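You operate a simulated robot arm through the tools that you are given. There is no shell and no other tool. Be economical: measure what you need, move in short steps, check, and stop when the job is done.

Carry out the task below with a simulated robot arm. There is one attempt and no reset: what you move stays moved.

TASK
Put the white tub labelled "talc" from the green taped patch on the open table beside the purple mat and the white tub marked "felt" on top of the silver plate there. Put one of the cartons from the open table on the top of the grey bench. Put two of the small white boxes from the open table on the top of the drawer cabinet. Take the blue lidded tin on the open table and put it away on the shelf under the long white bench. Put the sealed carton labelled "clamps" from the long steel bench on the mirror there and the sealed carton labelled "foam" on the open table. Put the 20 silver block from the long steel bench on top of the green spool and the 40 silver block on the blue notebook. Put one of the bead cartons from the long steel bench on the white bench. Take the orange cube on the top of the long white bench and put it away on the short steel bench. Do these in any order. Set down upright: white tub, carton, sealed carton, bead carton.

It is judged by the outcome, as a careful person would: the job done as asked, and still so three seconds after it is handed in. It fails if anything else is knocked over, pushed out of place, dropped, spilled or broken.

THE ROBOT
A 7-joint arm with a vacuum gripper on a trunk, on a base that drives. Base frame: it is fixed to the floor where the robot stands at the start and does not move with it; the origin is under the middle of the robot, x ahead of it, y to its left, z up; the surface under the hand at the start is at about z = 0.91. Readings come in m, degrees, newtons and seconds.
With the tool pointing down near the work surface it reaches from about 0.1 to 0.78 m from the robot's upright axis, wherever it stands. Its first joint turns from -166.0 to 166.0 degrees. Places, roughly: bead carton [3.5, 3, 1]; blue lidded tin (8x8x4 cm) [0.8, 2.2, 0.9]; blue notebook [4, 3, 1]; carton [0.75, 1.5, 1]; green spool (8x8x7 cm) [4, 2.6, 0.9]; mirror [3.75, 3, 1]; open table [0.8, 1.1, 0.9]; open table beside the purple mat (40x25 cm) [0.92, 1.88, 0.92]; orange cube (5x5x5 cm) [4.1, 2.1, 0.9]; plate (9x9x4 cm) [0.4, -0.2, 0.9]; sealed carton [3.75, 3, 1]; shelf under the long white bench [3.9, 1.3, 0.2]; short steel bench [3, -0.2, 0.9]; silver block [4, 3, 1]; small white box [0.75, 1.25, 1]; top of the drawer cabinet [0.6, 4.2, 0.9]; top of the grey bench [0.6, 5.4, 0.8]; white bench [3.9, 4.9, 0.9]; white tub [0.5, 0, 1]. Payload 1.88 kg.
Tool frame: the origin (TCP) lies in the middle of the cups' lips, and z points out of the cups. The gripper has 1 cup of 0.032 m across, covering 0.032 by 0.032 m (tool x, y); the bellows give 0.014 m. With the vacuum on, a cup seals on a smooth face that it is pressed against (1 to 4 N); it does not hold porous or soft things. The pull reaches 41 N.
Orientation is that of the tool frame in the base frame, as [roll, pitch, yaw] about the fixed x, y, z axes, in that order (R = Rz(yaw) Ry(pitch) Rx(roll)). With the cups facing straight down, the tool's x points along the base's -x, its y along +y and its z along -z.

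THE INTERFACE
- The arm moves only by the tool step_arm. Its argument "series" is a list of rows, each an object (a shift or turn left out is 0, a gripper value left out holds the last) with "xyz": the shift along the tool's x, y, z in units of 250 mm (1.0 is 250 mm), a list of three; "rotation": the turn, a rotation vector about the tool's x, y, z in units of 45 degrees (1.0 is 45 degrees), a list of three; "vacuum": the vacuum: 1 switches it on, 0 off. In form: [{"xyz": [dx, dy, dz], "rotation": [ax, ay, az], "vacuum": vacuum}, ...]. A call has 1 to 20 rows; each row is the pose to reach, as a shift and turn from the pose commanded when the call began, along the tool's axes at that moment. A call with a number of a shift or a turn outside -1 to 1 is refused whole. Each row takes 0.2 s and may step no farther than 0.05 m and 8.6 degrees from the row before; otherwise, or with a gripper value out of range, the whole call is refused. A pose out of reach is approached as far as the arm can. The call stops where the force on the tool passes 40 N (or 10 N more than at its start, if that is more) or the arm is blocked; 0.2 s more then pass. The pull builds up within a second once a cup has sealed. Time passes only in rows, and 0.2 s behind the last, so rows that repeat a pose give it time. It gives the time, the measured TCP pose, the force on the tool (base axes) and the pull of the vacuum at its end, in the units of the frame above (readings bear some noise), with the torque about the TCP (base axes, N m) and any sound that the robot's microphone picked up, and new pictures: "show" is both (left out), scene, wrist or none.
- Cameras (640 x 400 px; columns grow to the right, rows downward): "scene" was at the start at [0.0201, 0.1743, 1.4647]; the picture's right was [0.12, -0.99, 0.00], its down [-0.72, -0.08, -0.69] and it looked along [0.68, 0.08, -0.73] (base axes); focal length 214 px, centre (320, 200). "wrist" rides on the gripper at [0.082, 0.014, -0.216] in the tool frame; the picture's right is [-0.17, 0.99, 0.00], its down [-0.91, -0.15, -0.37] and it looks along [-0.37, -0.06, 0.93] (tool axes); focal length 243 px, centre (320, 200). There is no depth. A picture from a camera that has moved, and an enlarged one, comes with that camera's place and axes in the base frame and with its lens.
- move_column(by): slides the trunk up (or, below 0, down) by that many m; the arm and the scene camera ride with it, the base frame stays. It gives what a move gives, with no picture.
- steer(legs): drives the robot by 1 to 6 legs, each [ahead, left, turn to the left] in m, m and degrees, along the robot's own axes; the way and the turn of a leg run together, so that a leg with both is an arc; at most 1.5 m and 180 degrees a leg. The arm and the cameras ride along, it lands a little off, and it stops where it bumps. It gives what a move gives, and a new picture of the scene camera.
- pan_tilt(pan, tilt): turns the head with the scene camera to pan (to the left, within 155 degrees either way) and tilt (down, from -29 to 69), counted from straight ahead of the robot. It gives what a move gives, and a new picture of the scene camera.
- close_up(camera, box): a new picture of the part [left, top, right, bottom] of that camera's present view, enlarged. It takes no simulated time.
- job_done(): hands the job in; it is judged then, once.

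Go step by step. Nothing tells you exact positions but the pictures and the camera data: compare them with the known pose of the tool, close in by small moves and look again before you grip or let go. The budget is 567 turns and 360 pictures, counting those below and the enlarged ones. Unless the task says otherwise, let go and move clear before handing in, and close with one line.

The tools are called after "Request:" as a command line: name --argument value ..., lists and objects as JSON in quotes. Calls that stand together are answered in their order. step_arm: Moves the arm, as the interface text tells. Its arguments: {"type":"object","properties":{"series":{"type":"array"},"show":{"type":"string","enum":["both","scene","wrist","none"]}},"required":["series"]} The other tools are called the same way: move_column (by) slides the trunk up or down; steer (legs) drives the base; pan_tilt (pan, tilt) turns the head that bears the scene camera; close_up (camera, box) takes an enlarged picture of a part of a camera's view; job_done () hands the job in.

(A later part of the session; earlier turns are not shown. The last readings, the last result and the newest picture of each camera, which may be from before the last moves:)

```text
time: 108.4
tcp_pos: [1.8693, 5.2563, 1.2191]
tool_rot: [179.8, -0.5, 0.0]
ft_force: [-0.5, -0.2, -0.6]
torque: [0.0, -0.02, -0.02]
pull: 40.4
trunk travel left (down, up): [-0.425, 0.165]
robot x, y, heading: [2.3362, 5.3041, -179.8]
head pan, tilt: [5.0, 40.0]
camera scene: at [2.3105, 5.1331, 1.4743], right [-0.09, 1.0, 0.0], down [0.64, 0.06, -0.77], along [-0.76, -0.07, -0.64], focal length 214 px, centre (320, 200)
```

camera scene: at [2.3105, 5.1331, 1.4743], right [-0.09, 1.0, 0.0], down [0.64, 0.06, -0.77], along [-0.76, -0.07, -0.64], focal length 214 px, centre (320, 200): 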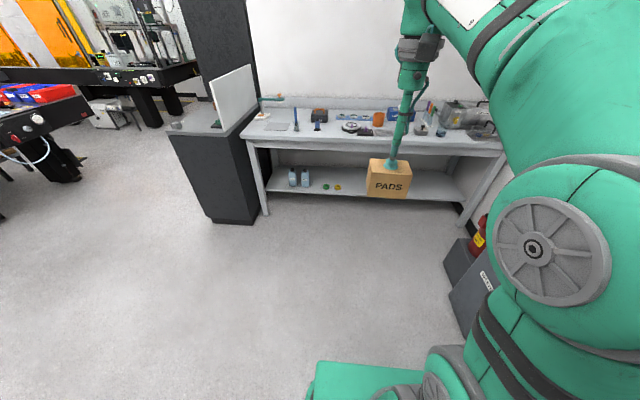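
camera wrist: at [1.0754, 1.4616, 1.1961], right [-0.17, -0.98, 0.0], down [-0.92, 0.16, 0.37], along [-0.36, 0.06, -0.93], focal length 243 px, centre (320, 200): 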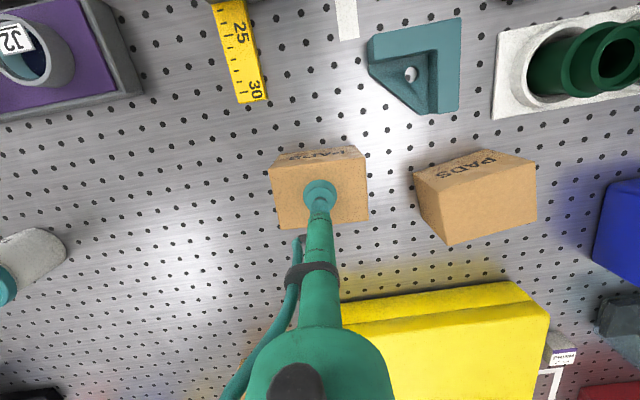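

Bench front edge around x≈1.05; drive up to it.

Request:
close_up --camera "scene" --box '[230, 80, 510, 220]'

Request:
steer --legs '[[0.85, 0, 0]]'

Request:
pan_tilt --pan 5 --tilt 55

```text
2.29 times, centred on (370, 150) of scene
camera zoom: at [2.3105, 5.1331, 1.4743], right [-0.09, 1.0, 0.0], down [0.64, 0.06, -0.77], along [-0.76, -0.07, -0.64], focal length 490 px, centre (206, 314)
```

zoom: 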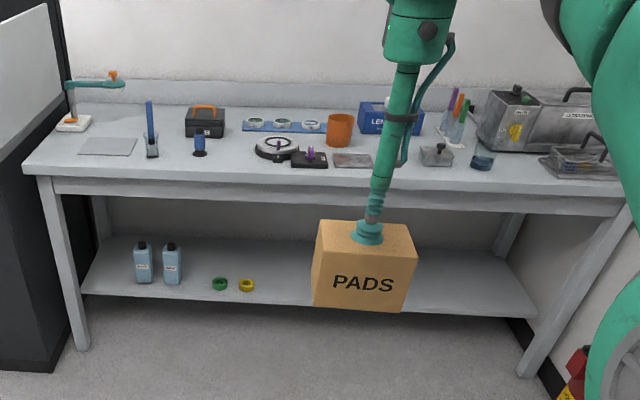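

```text
time: 112.9
tcp_pos: [1.0194, 5.2493, 1.2182]
tool_rot: [179.8, -0.6, 0.6]
ft_force: [-0.1, 0.6, -1.0]
torque: [0.01, -0.04, 0.01]
pull: 40.7
trunk travel left (down, up): [-0.425, 0.165]
robot x, y, heading: [1.4838, 5.2982, -179.6]
head pan, tilt: [5.0, 40.0]
camera scene: at [1.4616, 5.1286, 1.4742], right [-0.09, 1.0, 0.0], down [0.64, 0.06, -0.77], along [-0.76, -0.07, -0.64], focal length 214 px, centre (320, 200)
```

scene: 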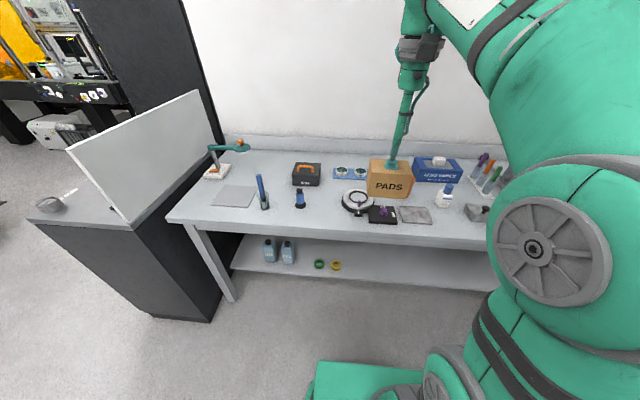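

```text
time: 113.7
tcp_pos: [1.0189, 5.2486, 1.2188]
tool_rot: [179.9, -0.4, 0.6]
ft_force: [0.0, 0.5, -1.5]
torque: [-0.01, 0.01, -0.01]
pull: 41.1
trunk travel left (down, up): [-0.425, 0.165]
robot x, y, heading: [1.4857, 5.2963, -179.6]
head pan, tilt: [5.0, 55.0]
camera scene: at [1.4744, 5.1298, 1.4536], right [-0.09, 1.0, 0.0], down [0.81, 0.08, -0.57], along [-0.57, -0.05, -0.82], focal length 214 px, centre (320, 200)
```

scene: 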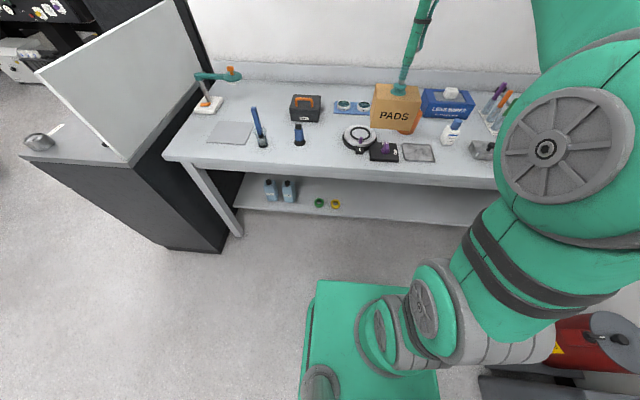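

Bench top is around z≈0.83, front edge x≈0.93. There's a free gap near (0.78, 5.09). Drive forward 0.2.

Request:
steer --legs '[[0.2, 0, 0]]'

Request:
step_arm --series '[{"xyz": [0, 0.1, 0]}, {"xyz": [0, 0.2, 0]}, {"xyz": [0, 0.35, 0]}, {"xyz": [0, 0.5, 0]}, {"xyz": [0, 0.62, 0]}]' --show "both"

```text
time: 115.2
tcp_pos: [0.8195, 5.2497, 1.2177]
tool_rot: [179.9, -0.4, 0.2]
ft_force: [0.0, 0.1, -0.5]
torque: [-0.02, -0.02, 0.0]
pull: 40.5
trunk travel left (down, up): [-0.425, 0.165]
robot x, y, heading: [1.2852, 5.3006, -179.7]
head pan, tilt: [5.0, 55.0]
camera scene: at [1.2735, 5.1287, 1.4535], right [-0.09, 1.0, 0.0], down [0.82, 0.07, -0.57], along [-0.57, -0.05, -0.82], focal length 214 px, centre (320, 200)
```

scene: 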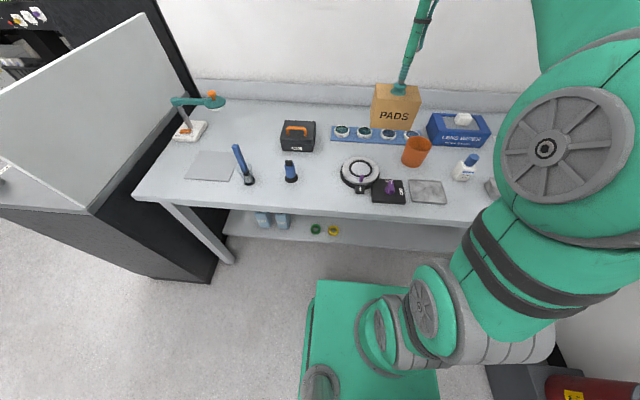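

```text
time: 116.5
tcp_pos: [0.8194, 5.0937, 1.2177]
tool_rot: [179.7, -0.4, 0.2]
ft_force: [0.9, 0.1, -1.4]
torque: [-0.02, -0.03, 0.03]
pull: 40.4
trunk travel left (down, up): [-0.425, 0.165]
robot x, y, heading: [1.2832, 5.2957, -180.0]
head pan, tilt: [5.0, 55.0]
camera scene: at [1.2735, 5.1287, 1.4536], right [-0.09, 1.0, 0.0], down [0.82, 0.07, -0.57], along [-0.57, -0.05, -0.82], focal length 214 px, centre (320, 200)
camera wrist: at [0.8984, 5.0813, 1.4338], right [-0.16, -0.99, 0.0], down [-0.92, 0.15, 0.37], along [-0.36, 0.06, -0.93], focal length 243 px, centre (320, 200)
```

scene: 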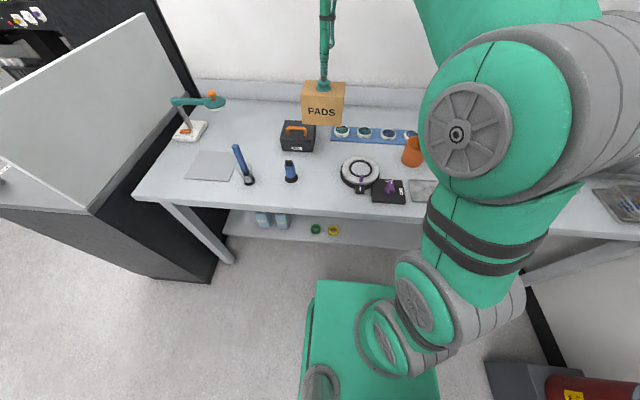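
wrist: 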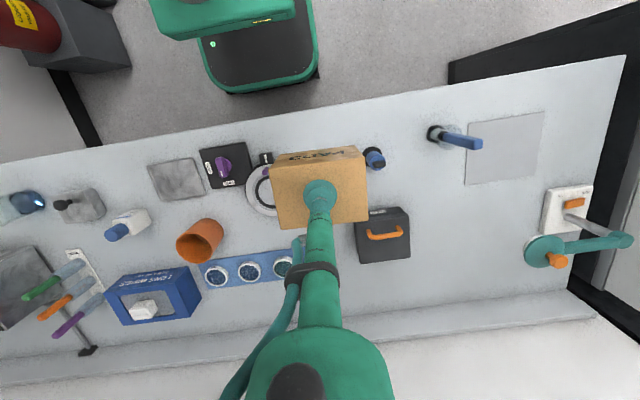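

The gap under the carton between the blue cup and the round device is clear. Lower there in stages.

Request:
step_arm --series '[{"xyz": [0, 0, 0.2]}, {"xyz": [0, 0, 0.4]}, {"xyz": [0, 0, 0.6]}, {"xyz": [0, 0, 0.8]}, {"xyz": [0, 0, 1.0]}]' --show "both"

```text
time: 117.7
tcp_pos: [0.823, 5.0946, 0.9672]
tool_rot: [179.7, -0.4, 0.2]
ft_force: [0.8, -0.4, -0.6]
torque: [0.03, -0.02, 0.0]
pull: 40.2
trunk travel left (down, up): [-0.425, 0.165]
robot x, y, heading: [1.2859, 5.2968, -179.6]
head pan, tilt: [5.0, 55.0]
camera scene: at [1.2736, 5.1287, 1.4536], right [-0.09, 1.0, 0.0], down [0.82, 0.07, -0.57], along [-0.57, -0.05, -0.82], focal length 214 px, centre (320, 200)
camera wrist: at [0.9019, 5.0815, 1.1829], right [-0.16, -0.99, 0.0], down [-0.92, 0.15, 0.37], along [-0.36, 0.06, -0.93], focal length 243 px, centre (320, 200)
```

scene: 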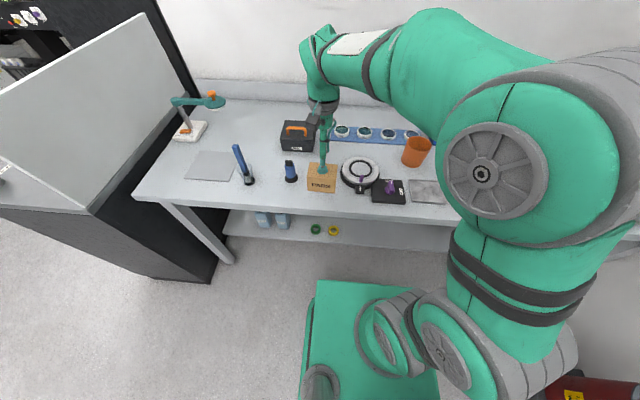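
wrist: 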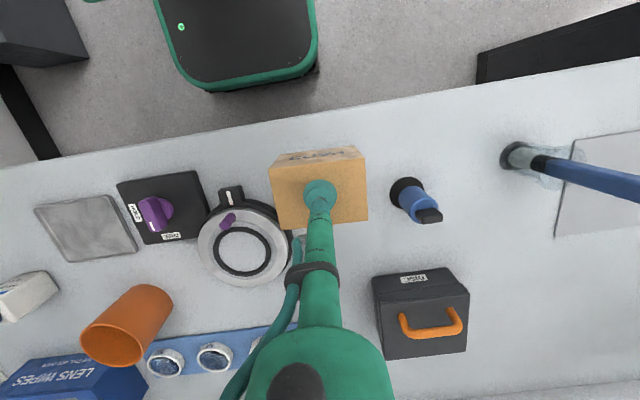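

Clear on both sides. Shift 1 cm toward the cup and go down with contact check.

Request:
step_arm --series '[{"xyz": [0, 0.04, 0.05]}, {"xyz": [0, 0.04, 0.1]}, {"xyz": [0, 0.04, 0.15]}, {"xyz": [0, 0.04, 0.18]}, {"xyz": [0, 0.04, 0.21]}]' --show "none"

```text
time: 118.8
tcp_pos: [0.8217, 5.0833, 0.919]
tool_rot: [179.6, 0.0, 0.3]
ft_force: [2.3, 2.2, 23.7]
torque: [0.22, 0.07, -0.1]
pull: 40.7
trunk travel left (down, up): [-0.425, 0.165]
robot x, y, heading: [1.2826, 5.2975, -179.9]
head pan, tilt: [5.0, 55.0]
```

Contact made. Ease up slightly and release.

Request:
step_arm --series '[{"xyz": [0, 0, -0.012]}, {"xyz": [0, 0, -0.012], "vacuum": 0}, {"xyz": [0, 0, -0.012]}, {"xyz": [0, 0, -0.012]}, {"xyz": [0, 0, -0.012]}, {"xyz": [0, 0, -0.06]}, {"xyz": [0, 0, -0.2]}, {"xyz": [0, 0, -0.4]}, {"xyz": [0, 0, -0.6]}, {"xyz": [0, 0, -0.8]}]' --show "wrist"

```text
time: 121.0
tcp_pos: [0.82, 5.085, 1.1142]
tool_rot: [179.8, -0.5, 0.2]
ft_force: [0.5, 0.1, -0.4]
torque: [-0.01, -0.02, 0.03]
pull: 0.0
trunk travel left (down, up): [-0.425, 0.165]
robot x, y, heading: [1.2865, 5.2993, -180.0]
head pan, tilt: [5.0, 55.0]
camera wrist: at [0.9003, 5.0719, 1.3308], right [-0.16, -0.99, 0.0], down [-0.92, 0.15, 0.36], along [-0.36, 0.06, -0.93], focal length 243 px, centre (320, 200)
```

wrist: 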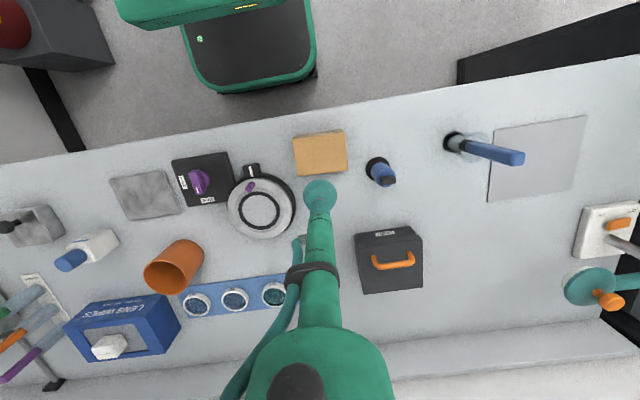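

Carton done. Retract, then go to the left end of the open table for the blue tin.

Request:
step_arm --series '[{"xyz": [0, 0, -0.2]}, {"xyz": [0, 0, -0.4]}, {"xyz": [0.15, -0.1, -0.45]}, {"xyz": [0.3, -0.2, -0.45]}, {"xyz": [0.45, -0.3, -0.45]}, {"xyz": [0.45, -0.5, -0.45]}]' --show "none"

Request:
steer --legs '[[-0.9, 0, 0], [0, 1.5, 0], [0, 0.5, 0], [0, 0, 90], [0, -1.2, 0]]'

Request:
pan_tilt --pan 5 --tilt 45

```text
time: 122.5
tcp_pos: [0.9317, 5.2113, 1.2294]
tool_rot: [179.8, -0.5, 0.2]
ft_force: [0.2, 0.2, -0.5]
torque: [0.02, 0.0, -0.03]
pull: 0.0
trunk travel left (down, up): [-0.425, 0.165]
robot x, y, heading: [1.2825, 5.2962, -179.8]
head pan, tilt: [5.0, 55.0]
```

```text
time: 146.3
tcp_pos: [1.0537, 2.9459, 1.2294]
tool_rot: [179.8, -0.5, 91.0]
ft_force: [0.2, -0.2, 1.8]
torque: [0.0, -0.01, -0.03]
pull: 0.1
trunk travel left (down, up): [-0.425, 0.165]
robot x, y, heading: [0.9653, 3.2988, -88.9]
head pan, tilt: [5.0, 55.0]
camera scene: at [1.1326, 3.2899, 1.4535], right [-0.99, -0.1, 0.0], down [-0.09, 0.81, -0.57], along [0.06, -0.57, -0.82], focal length 214 px, centre (320, 200)
```

scene: 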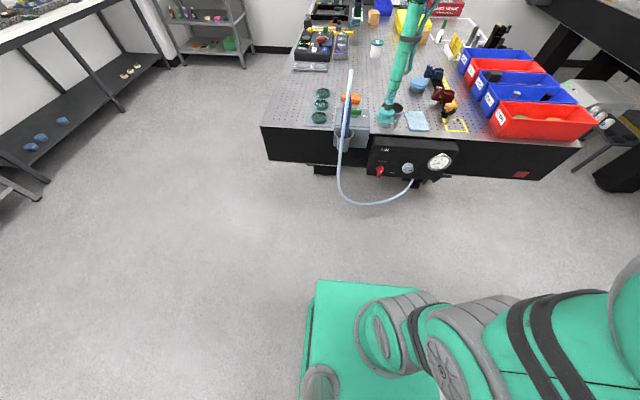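

```text
time: 147.0
tcp_pos: [1.0542, 2.9462, 1.2303]
tool_rot: [179.9, -0.6, 90.9]
ft_force: [0.2, -0.2, 0.5]
torque: [-0.01, -0.01, -0.02]
pull: 0.0
trunk travel left (down, up): [-0.425, 0.165]
robot x, y, heading: [0.9619, 3.2971, -88.9]
head pan, tilt: [5.0, 45.0]
camera scene: at [1.1335, 3.2808, 1.4669], right [-0.99, -0.1, 0.0], down [-0.07, 0.7, -0.71], along [0.07, -0.7, -0.71], focal length 214 px, centre (320, 200)
```

scene: 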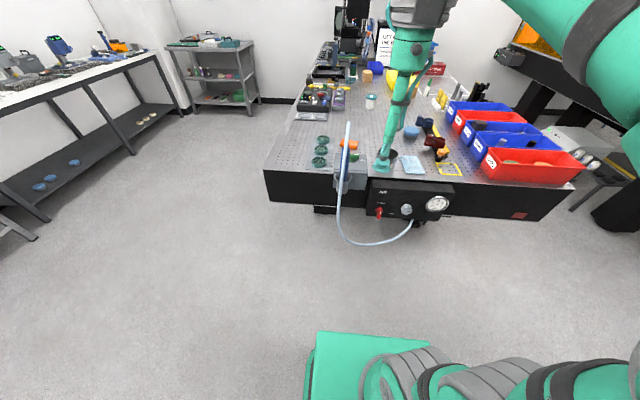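

The tin is at ≈(0.79, 2.22); the end of the table has a gauge box and hose to avoid. Approach to about y=2.95.

Request:
steer --legs '[[0, -0.26, -1.1], [0.33, 0, 0]]'

Request:
step_arm --series '[{"xyz": [0, 0, 0]}]' --show "wrist"

```text
time: 150.7
tcp_pos: [0.7823, 2.6068, 1.2283]
tool_rot: [179.7, -0.6, 89.9]
ft_force: [-0.8, -0.1, 0.4]
torque: [-0.04, 0.02, -0.03]
pull: 0.0
trunk travel left (down, up): [-0.425, 0.165]
robot x, y, heading: [0.6962, 2.9631, -90.4]
head pan, tilt: [5.0, 45.0]
camera scene: at [0.8692, 2.9404, 1.467], right [-1.0, -0.09, 0.0], down [-0.06, 0.7, -0.71], along [0.06, -0.7, -0.71], focal length 214 px, centre (320, 200)
```

scene: 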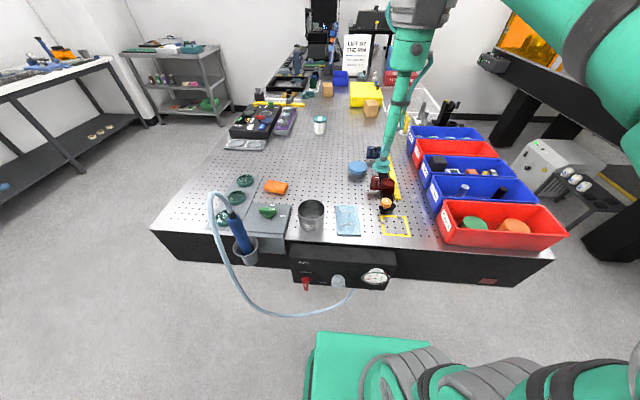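

```text
time: 151.1
tcp_pos: [0.7836, 2.6072, 1.2293]
tool_rot: [179.8, -0.6, 89.9]
ft_force: [0.1, -0.1, -0.3]
torque: [-0.03, -0.01, 0.02]
pull: 0.0
trunk travel left (down, up): [-0.425, 0.165]
robot x, y, heading: [0.6983, 2.9614, -90.1]
head pan, tilt: [5.0, 45.0]
camera wrist: at [0.7959, 2.6868, 1.4445], right [0.99, -0.17, 0.0], down [-0.16, -0.92, 0.37], along [-0.06, -0.36, -0.93], focal length 243 px, centre (320, 200)
```

wrist: 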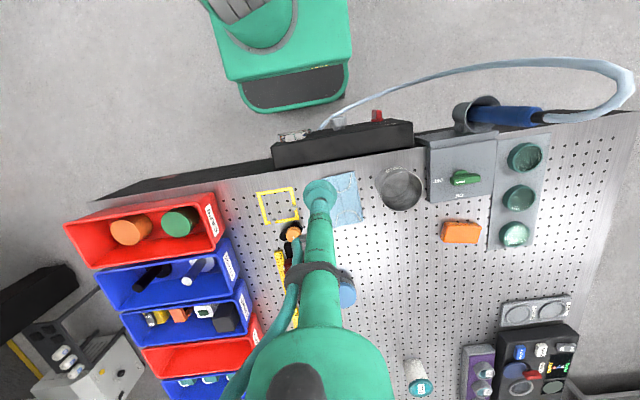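

Tin at ≈(0.788, 2.238). Extend toward it while lowering.

Request:
step_arm --series '[{"xyz": [-0.17, 0, 0.05]}, {"xyz": [-0.34, 0, 0.12]}, {"xyz": [-0.5, 0, 0.2]}, {"xyz": [-0.66, 0, 0.28]}, {"xyz": [-0.82, 0, 0.36]}, {"xyz": [-0.95, 0.0, 0.45]}]' --show "none"

Request:
step_arm --series '[{"xyz": [-0.12, 0, 0.13]}, {"xyz": [-0.25, 0, 0.25]}, {"xyz": [-0.4, 0, 0.28]}, {"xyz": [-0.5, 0.0, 0.3]}]' --show "wrist"

```text
time: 152.5
tcp_pos: [0.7838, 2.3678, 1.1139]
tool_rot: [179.8, -0.5, 89.9]
ft_force: [-0.7, 0.7, 0.4]
torque: [-0.06, 0.0, -0.01]
pull: 0.1
trunk travel left (down, up): [-0.425, 0.165]
robot x, y, heading: [0.6976, 2.962, -90.2]
head pan, tilt: [5.0, 45.0]
```

```text
time: 153.5
tcp_pos: [0.7841, 2.2446, 1.0374]
tool_rot: [179.9, -0.5, 89.9]
ft_force: [0.4, -0.2, -0.2]
torque: [-0.02, 0.01, -0.01]
pull: 0.1
trunk travel left (down, up): [-0.425, 0.165]
robot x, y, heading: [0.6984, 2.9621, -90.1]
head pan, tilt: [5.0, 45.0]
camera wrist: at [0.7965, 2.3249, 1.2538], right [0.99, -0.17, 0.0], down [-0.16, -0.92, 0.36], along [-0.06, -0.36, -0.93], focal length 243 px, centre (320, 200)
```

wrist: 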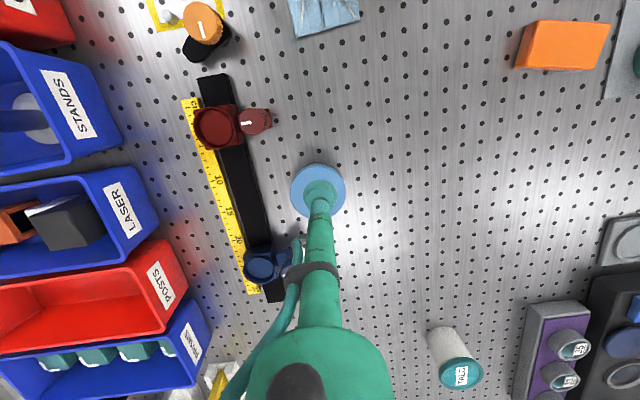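

Fine-tune to (0.778, 2.223) and press down.

Request:
step_arm --series '[{"xyz": [-0.085, -0.026, 0.1], "vacuum": 1}, {"xyz": [-0.085, -0.026, 0.25]}, {"xyz": [-0.085, -0.026, 0.32]}, {"xyz": [-0.085, -0.026, 0.34]}, {"xyz": [-0.085, -0.026, 0.355]}, {"xyz": [-0.085, -0.026, 0.355]}]' --show "wrist"

```text
time: 154.9
tcp_pos: [0.7782, 2.2242, 0.9505]
tool_rot: [179.9, -0.6, 90.0]
ft_force: [-0.2, 1.2, 3.3]
torque: [-0.11, 0.08, -0.05]
pull: 40.9
trunk travel left (down, up): [-0.425, 0.165]
robot x, y, heading: [0.6994, 2.9602, -90.0]
head pan, tilt: [5.0, 45.0]
camera wrist: at [0.79, 2.3047, 1.1657], right [0.99, -0.17, 0.0], down [-0.16, -0.92, 0.37], along [-0.06, -0.36, -0.93], focal length 243 px, centre (320, 200)
```

wrist: 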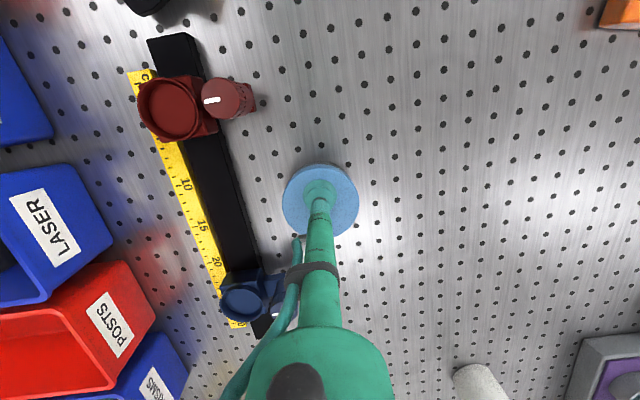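

Sealed. Lift and retract.

Request:
step_arm --series '[{"xyz": [0, 0, -0.15]}, {"xyz": [0, 0, -0.34]}, {"xyz": [0.1, 0, -0.5]}, {"xyz": [0.2, 0, -0.66]}, {"xyz": [0.3, 0, -0.82]}, {"xyz": [0.4, 0, -0.95]}, {"xyz": [0.59, 0, -0.98]}, {"xyz": [0.78, 0, -0.98]}, {"xyz": [0.96, 0, -0.98]}]' --show "none"

Request:
step_arm --series '[{"xyz": [0.15, 0, 0]}, {"xyz": [0.34, 0, 0]}, {"xyz": [0.52, 0, 0]}]' --show "wrist"

```text
time: 156.9
tcp_pos: [0.7779, 2.4658, 1.1987]
tool_rot: [179.8, -0.4, 89.9]
ft_force: [-0.9, 1.1, -1.0]
torque: [-0.03, -0.04, 0.03]
pull: 40.8
trunk travel left (down, up): [-0.425, 0.165]
robot x, y, heading: [0.6979, 2.9603, -89.9]
head pan, tilt: [5.0, 45.0]
```

```text
time: 157.7
tcp_pos: [0.7795, 2.5938, 1.1966]
tool_rot: [179.8, -0.5, 89.9]
ft_force: [-0.2, 0.7, 0.1]
torque: [0.02, -0.01, 0.04]
pull: 40.9
trunk travel left (down, up): [-0.425, 0.165]
robot x, y, heading: [0.7002, 2.9584, -90.4]
head pan, tilt: [5.0, 45.0]
camera wrist: at [0.7915, 2.6736, 1.4121], right [0.99, -0.17, 0.0], down [-0.16, -0.92, 0.37], along [-0.06, -0.36, -0.93], focal length 243 px, centre (320, 200)
```

wrist: 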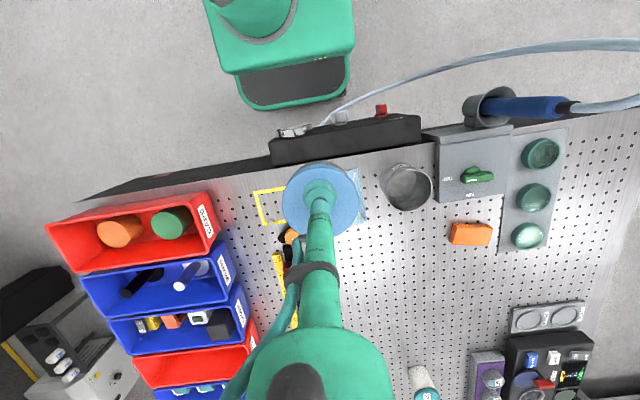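

Now drive to the long white bench for the tin's shelf.

Request:
steer --legs '[[-0.4, 0, 0], [0, 1.5, 0.2], [0, 0.2, 0], [0, 0, 90], [0, -1.5, 0], [0, -0.5, 0]]'

Request:
pan_tilt --pan 5 --tilt 35

```text
time: 181.8
tcp_pos: [2.8132, 1.4592, 1.197]
tool_rot: [179.8, -0.5, -178.7]
ft_force: [-0.5, 0.0, -0.2]
torque: [0.03, 0.02, 0.02]
pull: 41.3
trunk travel left (down, up): [-0.425, 0.165]
robot x, y, heading: [2.4474, 1.3684, 1.4]
head pan, tilt: [5.0, 45.0]
camera scene: at [2.4666, 1.5415, 1.467], right [0.11, -0.99, 0.0], down [-0.7, -0.08, -0.71], along [0.7, 0.08, -0.71], focal length 214 px, centre (320, 200)
```

scene: 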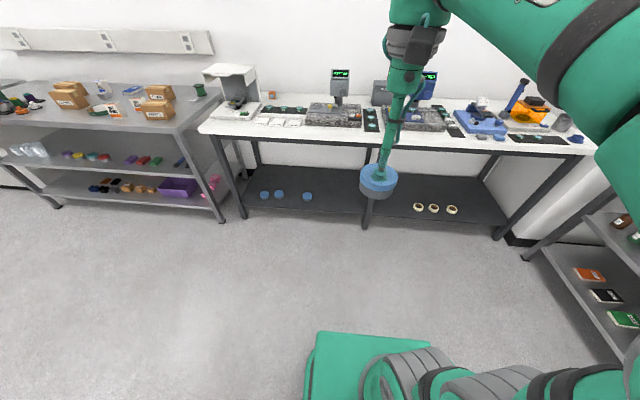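

```text
time: 182.6
tcp_pos: [2.8145, 1.4581, 1.1968]
tool_rot: [179.8, -0.5, -178.8]
ft_force: [-0.8, -0.2, -0.8]
torque: [0.0, 0.03, 0.0]
pull: 40.8
trunk travel left (down, up): [-0.425, 0.165]
robot x, y, heading: [2.4497, 1.37, 1.0]
head pan, tilt: [5.0, 35.0]
camera scene: at [2.4733, 1.5421, 1.4817], right [0.11, -0.99, 0.0], down [-0.57, -0.06, -0.82], along [0.81, 0.09, -0.57], focal length 214 px, centre (320, 200)
```

scene: 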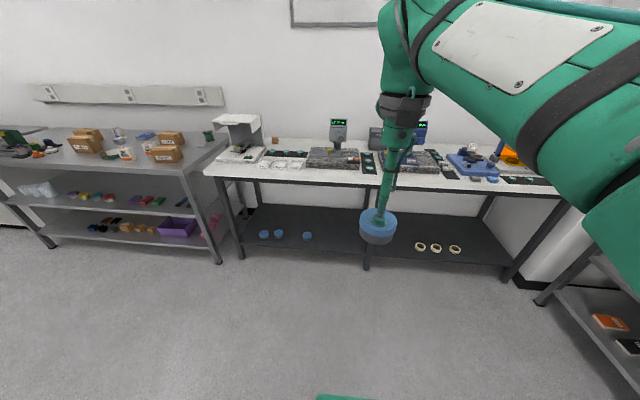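

I see the shelf: its front edge is around x≈3.5, bench top edge x≈3.37. I'll lower the trunk and pose the arm stretched and low in the open, then insert by driving.

Request:
move_column --by -0.42

Request:
step_arm --series '[{"xyz": [-0.1, 0, 0.15]}, {"xyz": [-0.2, 0, 0.3]}, {"xyz": [-0.3, 0, 0.45]}, {"xyz": [-0.4, 0, 0.6]}, {"xyz": [-0.5, 0, 0.75]}, {"xyz": [-0.6, 0, 0.9]}]' --show "none"

Request:
step_arm --series '[{"xyz": [-0.15, 0, 0.12]}, {"xyz": [-0.3, 0, 0.24]}, {"xyz": [-0.45, 0, 0.36]}, {"xyz": [-0.6, 0, 0.48]}, {"xyz": [-0.72, 0, 0.6]}]' --show "scene"

```text
refused: -0.42 is not a number from -0.4 to 0.4
```

```text
time: 184.0
tcp_pos: [2.9618, 1.4614, 0.9685]
tool_rot: [179.9, -0.6, -178.8]
ft_force: [0.0, 0.2, -1.1]
torque: [0.01, -0.02, 0.02]
pull: 40.5
trunk travel left (down, up): [-0.425, 0.165]
robot x, y, heading: [2.4496, 1.3725, 1.3]
head pan, tilt: [5.0, 35.0]
```

```text
time: 185.2
tcp_pos: [3.1422, 1.467, 0.8186]
tool_rot: [179.8, -0.4, -178.7]
ft_force: [0.5, 0.0, -0.2]
torque: [0.0, -0.01, 0.01]
pull: 40.2
trunk travel left (down, up): [-0.425, 0.165]
robot x, y, heading: [2.4505, 1.37, 1.4]
head pan, tilt: [5.0, 35.0]
camera scene: at [2.4732, 1.5422, 1.4818], right [0.11, -0.99, 0.0], down [-0.57, -0.06, -0.82], along [0.81, 0.09, -0.57], focal length 214 px, centre (320, 200)
```

scene: 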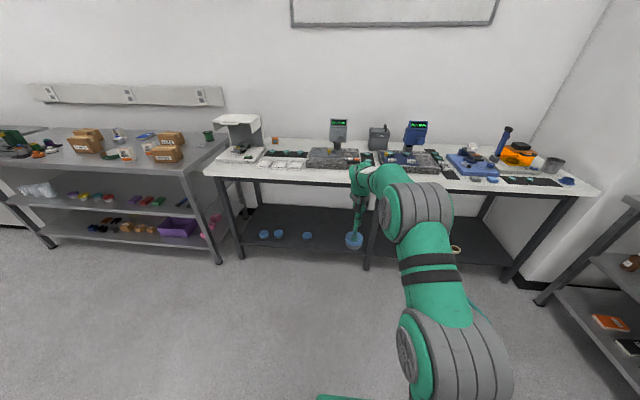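

Now lower the trunk 0.4 m (within limit).

Request:
move_column --by -0.4

Request:
pan_tilt --pan 0 --tilt 10

```text
time: 189.0
tcp_pos: [3.1422, 1.4645, 0.4188]
tool_rot: [179.8, -0.5, -178.8]
ft_force: [0.0, 0.3, -0.3]
torque: [0.03, -0.01, 0.05]
pull: 40.4
trunk travel left (down, up): [-0.025, 0.565]
robot x, y, heading: [2.4491, 1.3679, 1.1]
head pan, tilt: [5.0, 35.0]
```

```text
time: 189.9
tcp_pos: [3.1402, 1.4662, 0.4192]
tool_rot: [179.8, -0.4, -178.8]
ft_force: [0.4, -0.4, -0.8]
torque: [0.0, 0.01, -0.03]
pull: 41.2
trunk travel left (down, up): [-0.025, 0.565]
robot x, y, heading: [2.448, 1.3703, 1.2]
head pan, tilt: [0.0, 10.0]
camera scene: at [2.4788, 1.5346, 1.1219], right [0.02, -1.0, 0.0], down [-0.17, 0.0, -0.98], along [0.98, 0.02, -0.17], focal length 214 px, centre (320, 200)
```

scene: 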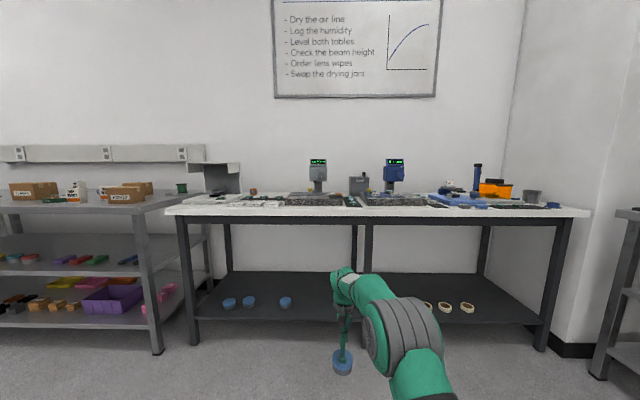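

Arm posture looks low enough to go under the bench. Zoom to measure shelf edge.

Request:
close_up --camera "scene" --box '[160, 200, 400, 350]'

Request:
step_arm --series '[{"xyz": [0, 0, 0]}]' --show "wrist"

```text
2.67 times, centred on (280, 275) of scene
camera zoom: at [2.4788, 1.5346, 1.1219], right [0.02, -1.0, 0.0], down [-0.17, 0.0, -0.98], along [0.98, 0.02, -0.17], focal length 572 px, centre (427, 0)
```

zoom: 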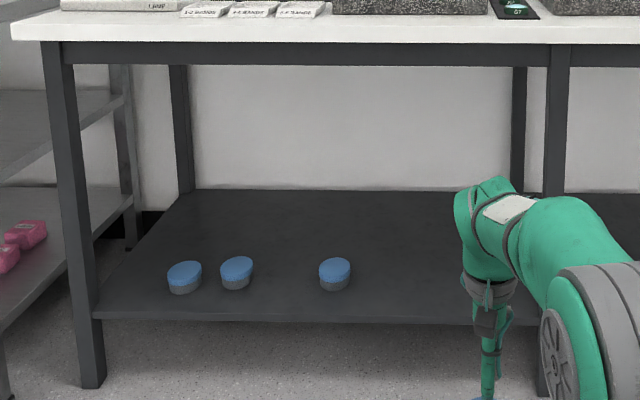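

```text
time: 190.3
tcp_pos: [3.1411, 1.4653, 0.419]
tool_rot: [179.8, -0.5, -178.8]
ft_force: [-0.6, 0.0, -0.7]
torque: [0.0, -0.02, 0.01]
pull: 40.8
trunk travel left (down, up): [-0.025, 0.565]
robot x, y, heading: [2.4457, 1.3706, 1.1]
head pan, tilt: [0.0, 10.0]
camera wrist: at [3.0606, 1.4772, 0.6346], right [0.15, 0.99, 0.0], down [0.92, -0.14, 0.37], along [0.36, -0.05, -0.93], focal length 243 px, centre (320, 200)
```

wrist: 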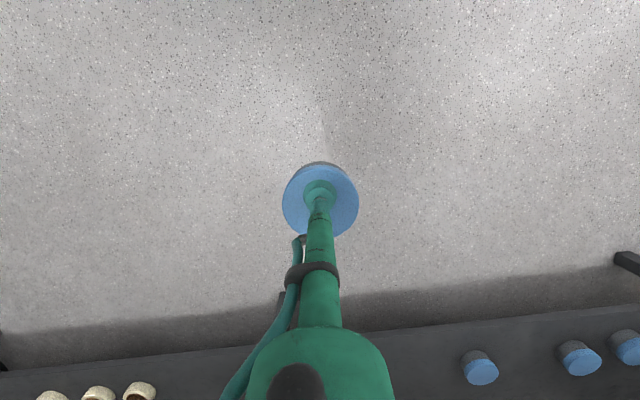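

Three tins like this one sit on the shelf already; shelf front edge ≈ x 3.59, z≈0.2. Lower the tool a bit, extend, then drive in.

Request:
step_arm --series '[{"xyz": [-0.08, 0, 0.12]}, {"xyz": [-0.15, 0, 0.24]}, {"xyz": [-0.15, 0, 0.34]}]' --show "none"

Request:
steer --legs '[[0.25, 0, -1.2]]'

Request:
step_arm --series '[{"xyz": [0, 0, 0]}]' --show "wrist"

```text
time: 191.1
tcp_pos: [3.1786, 1.4659, 0.3358]
tool_rot: [179.8, -0.5, -178.8]
ft_force: [-0.3, 1.1, -0.7]
torque: [0.02, -0.01, 0.0]
pull: 40.6
trunk travel left (down, up): [-0.025, 0.565]
robot x, y, heading: [2.4482, 1.37, 1.3]
head pan, tilt: [0.0, 10.0]
```

```text
time: 192.9
tcp_pos: [3.428, 1.453, 0.3347]
tool_rot: [179.8, -0.7, 179.8]
ft_force: [0.1, -0.1, 0.1]
torque: [0.01, 0.04, -0.01]
pull: 41.2
trunk travel left (down, up): [-0.025, 0.565]
robot x, y, heading: [2.6968, 1.3713, -0.1]
head pan, tilt: [0.0, 10.0]
camera scene: at [2.7309, 1.5362, 1.1219], right [0.0, -1.0, 0.0], down [-0.17, 0.0, -0.98], along [0.98, 0.0, -0.17], focal length 214 px, centre (320, 200)
```

scene: 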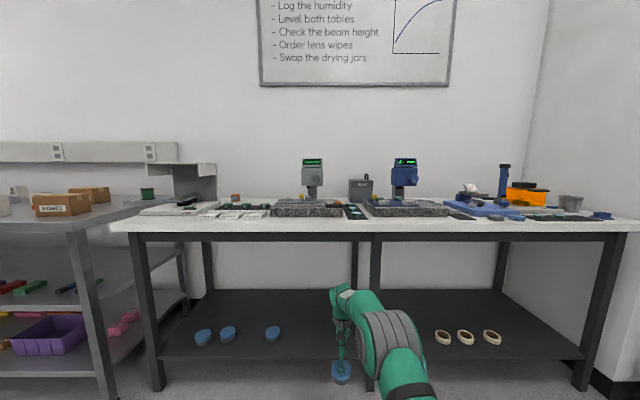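

```text
time: 193.3
tcp_pos: [3.4282, 1.4527, 0.3344]
tool_rot: [179.8, -0.6, 179.9]
ft_force: [0.4, 0.3, -0.5]
torque: [0.0, 0.03, -0.02]
pull: 40.5
trunk travel left (down, up): [-0.025, 0.565]
robot x, y, heading: [2.6952, 1.3728, 0.3]
head pan, tilt: [0.0, 10.0]
camera wrist: at [3.3478, 1.4655, 0.5503], right [0.17, 0.99, 0.0], down [0.92, -0.16, 0.36], along [0.36, -0.06, -0.93], focal length 243 px, centre (320, 200)
```

wrist: 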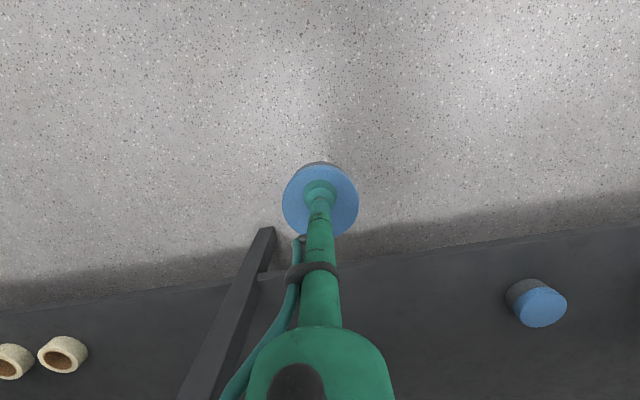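

Shelf z≈0.2 with front edge x≈3.62; mid-leg at y≈1.27. Lower a bit more and drive in with a slight left shift.

Request:
move_column --by -0.024

Request:
step_arm --series '[{"xyz": [0, 0, 0.06]}, {"xyz": [0, 0, 0.1]}]' --show "none"

Request:
steer --legs '[[0, 0.08, 0], [0.17, 0, 0]]'

Request:
pan_tilt --pan 0 --tilt 30

```text
time: 194.0
tcp_pos: [3.4276, 1.4521, 0.3101]
tool_rot: [179.8, -0.5, 179.9]
ft_force: [0.8, 0.4, -0.3]
torque: [-0.01, 0.01, 0.0]
pull: 40.7
trunk travel left (down, up): [-0.001, 0.589]
robot x, y, heading: [2.6966, 1.3715, -0.0]
head pan, tilt: [0.0, 10.0]
```

```text
time: 194.6
tcp_pos: [3.4279, 1.4523, 0.2865]
tool_rot: [179.8, -0.4, 179.9]
ft_force: [0.6, 0.2, 0.1]
torque: [0.01, 0.04, -0.01]
pull: 41.0
trunk travel left (down, up): [-0.001, 0.589]
robot x, y, heading: [2.6995, 1.3692, -0.0]
head pan, tilt: [0.0, 10.0]
```

```text
time: 196.7
tcp_pos: [3.5953, 1.5339, 0.2866]
tool_rot: [179.8, -0.5, 180.0]
ft_force: [0.4, -0.9, 0.0]
torque: [0.02, 0.01, 0.02]
pull: 41.1
trunk travel left (down, up): [-0.001, 0.589]
robot x, y, heading: [2.8669, 1.4506, -0.1]
head pan, tilt: [0.0, 10.0]
camera scene: at [2.8991, 1.6156, 1.0979], right [0.0, -1.0, 0.0], down [-0.17, 0.0, -0.98], along [0.98, 0.0, -0.17], focal length 214 px, centre (320, 200)
```

scene: 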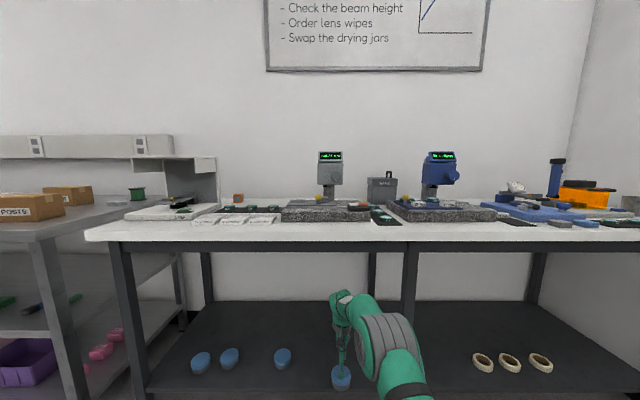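

```text
time: 197.6
tcp_pos: [3.5959, 1.5337, 0.2857]
tool_rot: [179.8, -0.5, 180.0]
ft_force: [-1.0, 1.0, 0.1]
torque: [-0.01, 0.02, -0.02]
pull: 40.7
trunk travel left (down, up): [-0.001, 0.589]
robot x, y, heading: [2.8644, 1.4544, 0.2]
head pan, tilt: [0.0, 30.0]
camera scene: at [2.8966, 1.6156, 1.0657], right [0.0, -1.0, 0.0], down [-0.5, 0.0, -0.87], along [0.87, 0.0, -0.5], focal length 214 px, centre (320, 200)
```

scene: 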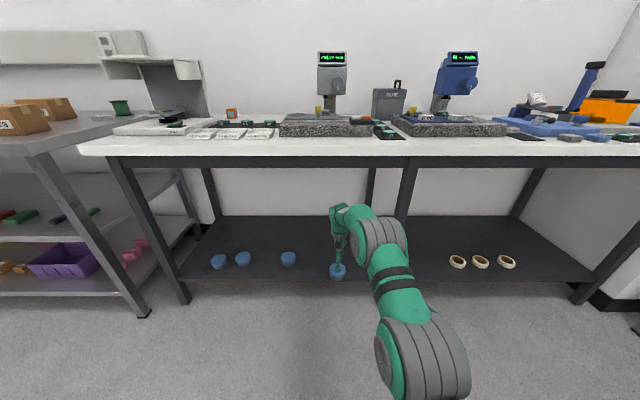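

Good clearance. Advance 0.12 m more.

Request:
steer --legs '[[0.12, 0, 0]]'

Request:
step_arm --series '[{"xyz": [0, 0, 0.05]}, {"xyz": [0, 0, 0.1]}]' --show "wrist"

```text
time: 198.8
tcp_pos: [3.7184, 1.5328, 0.2859]
tool_rot: [179.8, -0.5, 180.0]
ft_force: [-0.3, 0.1, -0.2]
torque: [-0.01, -0.01, -0.02]
pull: 41.0
trunk travel left (down, up): [-0.001, 0.589]
robot x, y, heading: [2.9837, 1.4517, 0.1]
head pan, tilt: [0.0, 30.0]
camera scene: at [3.0188, 1.6157, 1.0656], right [0.0, -1.0, 0.0], down [-0.5, 0.0, -0.87], along [0.87, 0.0, -0.5], focal length 214 px, centre (320, 200)
```

scene: 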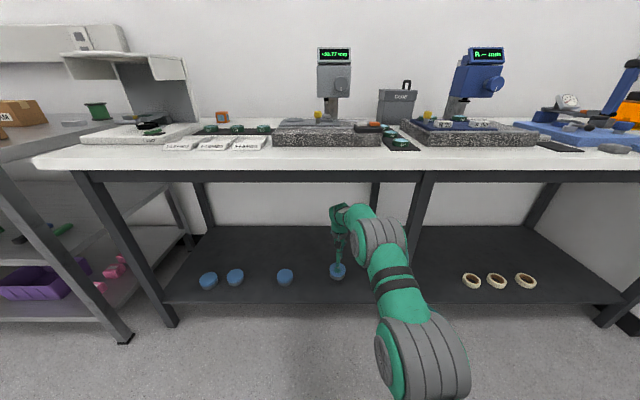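

```text
time: 199.4
tcp_pos: [3.716, 1.5345, 0.2607]
tool_rot: [179.9, -0.6, 180.0]
ft_force: [-0.2, -0.2, 0.6]
torque: [0.03, -0.03, 0.0]
pull: 41.0
trunk travel left (down, up): [-0.001, 0.589]
robot x, y, heading: [2.9878, 1.4482, 0.2]
head pan, tilt: [0.0, 30.0]
camera wrist: at [3.6361, 1.5471, 0.4768], right [0.17, 0.99, 0.0], down [0.92, -0.15, 0.36], along [0.36, -0.06, -0.93], focal length 243 px, centre (320, 200)
```

wrist: 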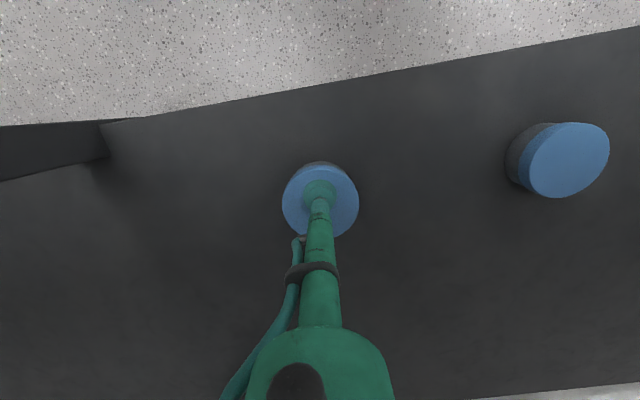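

Well inside the shelf. Lower until contact.

Request:
step_arm --series '[{"xyz": [0, 0, 0.03]}, {"xyz": [0, 0, 0.05]}, {"xyz": [0, 0, 0.07]}, {"xyz": [0, 0, 0.08]}]' --show "none"

```text
time: 200.4
tcp_pos: [3.7178, 1.5353, 0.2412]
tool_rot: [179.8, -0.4, -180.0]
ft_force: [-0.4, 0.1, -0.4]
torque: [-0.01, 0.03, -0.03]
pull: 40.5
trunk travel left (down, up): [-0.001, 0.589]
robot x, y, heading: [2.9849, 1.4513, -0.1]
head pan, tilt: [0.0, 30.0]
```

Request:
step_arm --series '[{"xyz": [0, 0, 0.01]}, {"xyz": [0, 0, 0.02]}, {"xyz": [0, 0, 0.03]}, {"xyz": [0, 0, 0.04]}]' --show "none"

```text
time: 201.4
tcp_pos: [3.7193, 1.5348, 0.2351]
tool_rot: [179.6, -0.1, 180.0]
ft_force: [-2.8, -0.4, 29.8]
torque: [-0.1, -0.16, -0.08]
pull: 41.0
trunk travel left (down, up): [-0.001, 0.589]
robot x, y, heading: [2.987, 1.4496, 0.0]
head pan, tilt: [0.0, 30.0]
```

Contact. Ease up, release, rise, and then back out.

Request:
step_arm --series '[{"xyz": [0, 0, -0.018]}, {"xyz": [0, 0, -0.018], "vacuum": 0}, {"xyz": [0, 0, -0.018]}, {"xyz": [0, 0, -0.018]}, {"xyz": [0, 0, -0.018]}, {"xyz": [0, 0, -0.018]}, {"xyz": [0, 0, -0.06]}, {"xyz": [0, 0, -0.15]}, {"xyz": [0, 0, -0.25]}]' --show "wrist"

```text
time: 203.4
tcp_pos: [3.7184, 1.534, 0.291]
tool_rot: [179.8, -0.6, 180.0]
ft_force: [-0.2, 0.6, -0.9]
torque: [-0.03, 0.0, 0.0]
pull: 0.0
trunk travel left (down, up): [-0.001, 0.589]
robot x, y, heading: [2.9887, 1.448, -0.1]
head pan, tilt: [0.0, 30.0]
camera wrist: at [3.6377, 1.547, 0.5073], right [0.17, 0.99, 0.0], down [0.92, -0.16, 0.36], along [0.36, -0.06, -0.93], focal length 243 px, centre (320, 200)
```

wrist: 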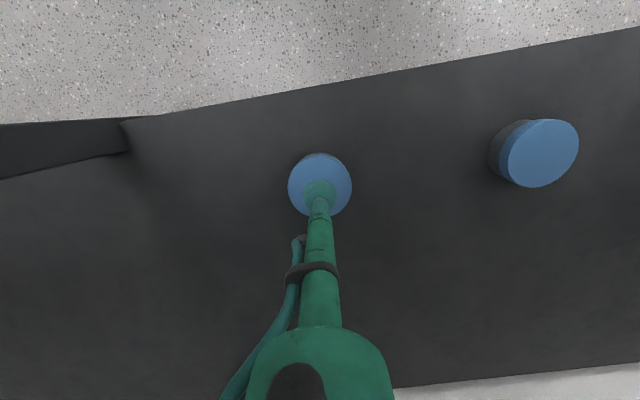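

Tin done. Back out, raise the trunk and tuck the arm.

Request:
steer --legs '[[-0.75, 0, 0]]'

Request:
move_column --by 0.4

Request:
move_column --by 0.15

Request:
step_arm --series '[{"xyz": [0.12, 0, -0.15]}, {"xyz": [0.24, 0, -0.3]}, {"xyz": [0.36, 0, -0.45]}, {"xyz": [0.48, 0, -0.6]}, {"xyz": [0.6, 0, -0.75]}, {"xyz": [0.72, 0, -0.9]}, {"xyz": [0.9, 0, -0.98]}]' --show "none"

Request:
pan_tilt --pan 20 --tilt 30

```text
time: 207.5
tcp_pos: [2.9599, 1.5323, 0.2919]
tool_rot: [179.8, -0.6, 179.9]
ft_force: [-0.2, 0.0, -0.6]
torque: [0.01, 0.02, -0.01]
pull: 0.0
trunk travel left (down, up): [-0.001, 0.589]
robot x, y, heading: [2.227, 1.4496, -0.2]
head pan, tilt: [0.0, 30.0]
camera scene: at [2.2606, 1.616, 1.0656], right [0.0, -1.0, 0.0], down [-0.5, 0.0, -0.87], along [0.87, 0.0, -0.5], focal length 214 px, centre (320, 200)
```

scene: 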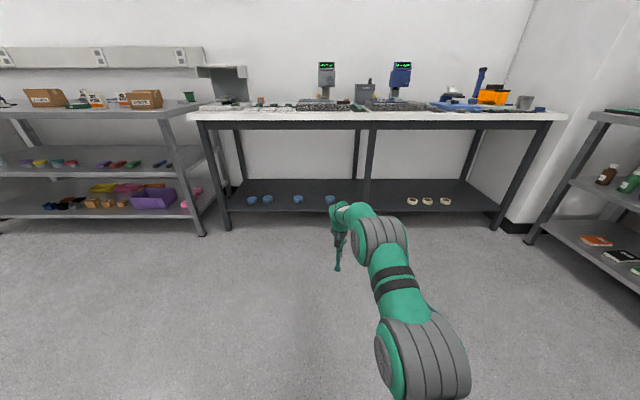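

```text
time: 211.3
tcp_pos: [2.9596, 1.5328, 0.6921]
tool_rot: [179.8, -0.6, 179.9]
ft_force: [-0.2, -0.5, -1.0]
torque: [0.0, 0.0, -0.02]
pull: 0.0
trunk travel left (down, up): [-0.401, 0.189]
robot x, y, heading: [2.2307, 1.4515, -0.0]
head pan, tilt: [0.0, 30.0]
```

```text
time: 213.1
tcp_pos: [2.9597, 1.5331, 0.8415]
tool_rot: [179.8, -0.5, 179.9]
ft_force: [0.2, -0.1, 0.2]
torque: [-0.01, 0.0, -0.04]
pull: 0.1
trunk travel left (down, up): [-0.551, 0.039]
robot x, y, heading: [2.2322, 1.4541, 0.1]
head pan, tilt: [0.0, 30.0]
```

```text
time: 214.7
tcp_pos: [2.7343, 1.5311, 1.0882]
tool_rot: [179.8, -0.5, 179.9]
ft_force: [-0.2, -0.2, -0.5]
torque: [0.03, -0.01, -0.02]
pull: 0.1
trunk travel left (down, up): [-0.551, 0.039]
robot x, y, heading: [2.2314, 1.4504, 0.0]
head pan, tilt: [0.0, 30.0]
```

```text
time: 215.5
tcp_pos: [2.7364, 1.5322, 1.0887]
tool_rot: [179.8, -0.5, 179.9]
ft_force: [0.5, 0.2, 1.2]
torque: [-0.01, 0.0, 0.02]
pull: 0.0
trunk travel left (down, up): [-0.551, 0.039]
robot x, y, heading: [2.2321, 1.4515, -0.1]
head pan, tilt: [20.0, 30.0]
camera scene: at [2.2551, 1.6469, 1.6156], right [0.34, -0.94, 0.0], down [-0.47, -0.17, -0.87], along [0.81, 0.29, -0.5], focal length 214 px, centre (320, 200)
```

scene: 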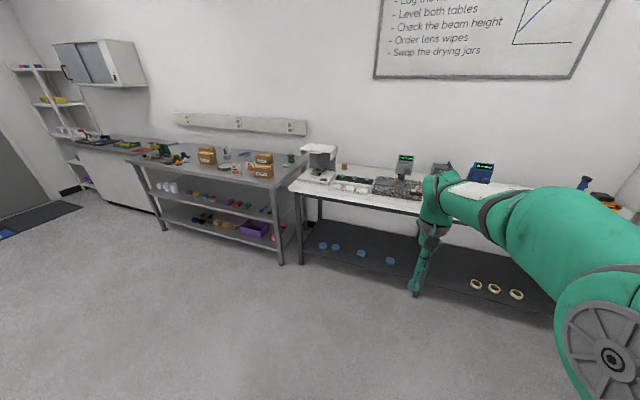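

Zoom onto the long white bench top and the steel bench.

Request:
close_up --camera "scene" --box '[280, 130, 440, 230]'

Request:
close_up --camera "scene" --box '[130, 130, 310, 250]'

```text
4.00 times, centred on (360, 180) of scene
camera zoom: at [2.2551, 1.6469, 1.6156], right [0.34, -0.94, 0.0], down [-0.47, -0.17, -0.87], along [0.81, 0.29, -0.5], focal length 858 px, centre (160, 280)
```

zoom: 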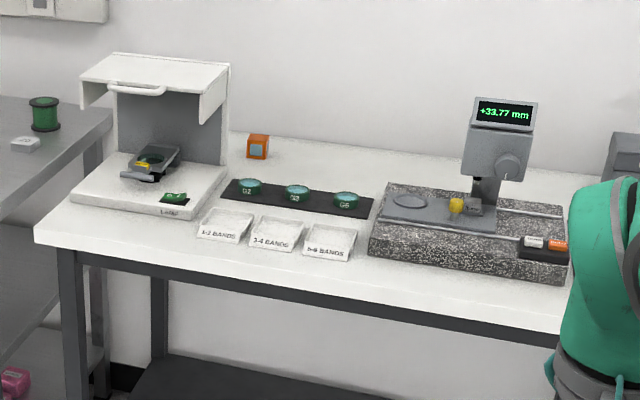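

```text
3.33 times, centred on (220, 190) of scene
camera zoom: at [2.2551, 1.6469, 1.6156], right [0.34, -0.94, 0.0], down [-0.47, -0.17, -0.87], along [0.81, 0.29, -0.5], focal length 715 px, centre (653, 233)
```

zoom: 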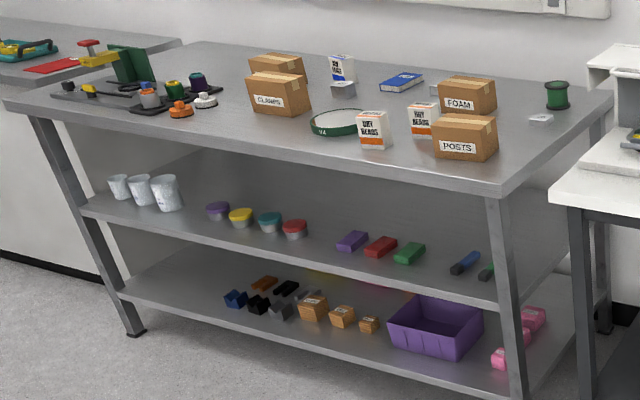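

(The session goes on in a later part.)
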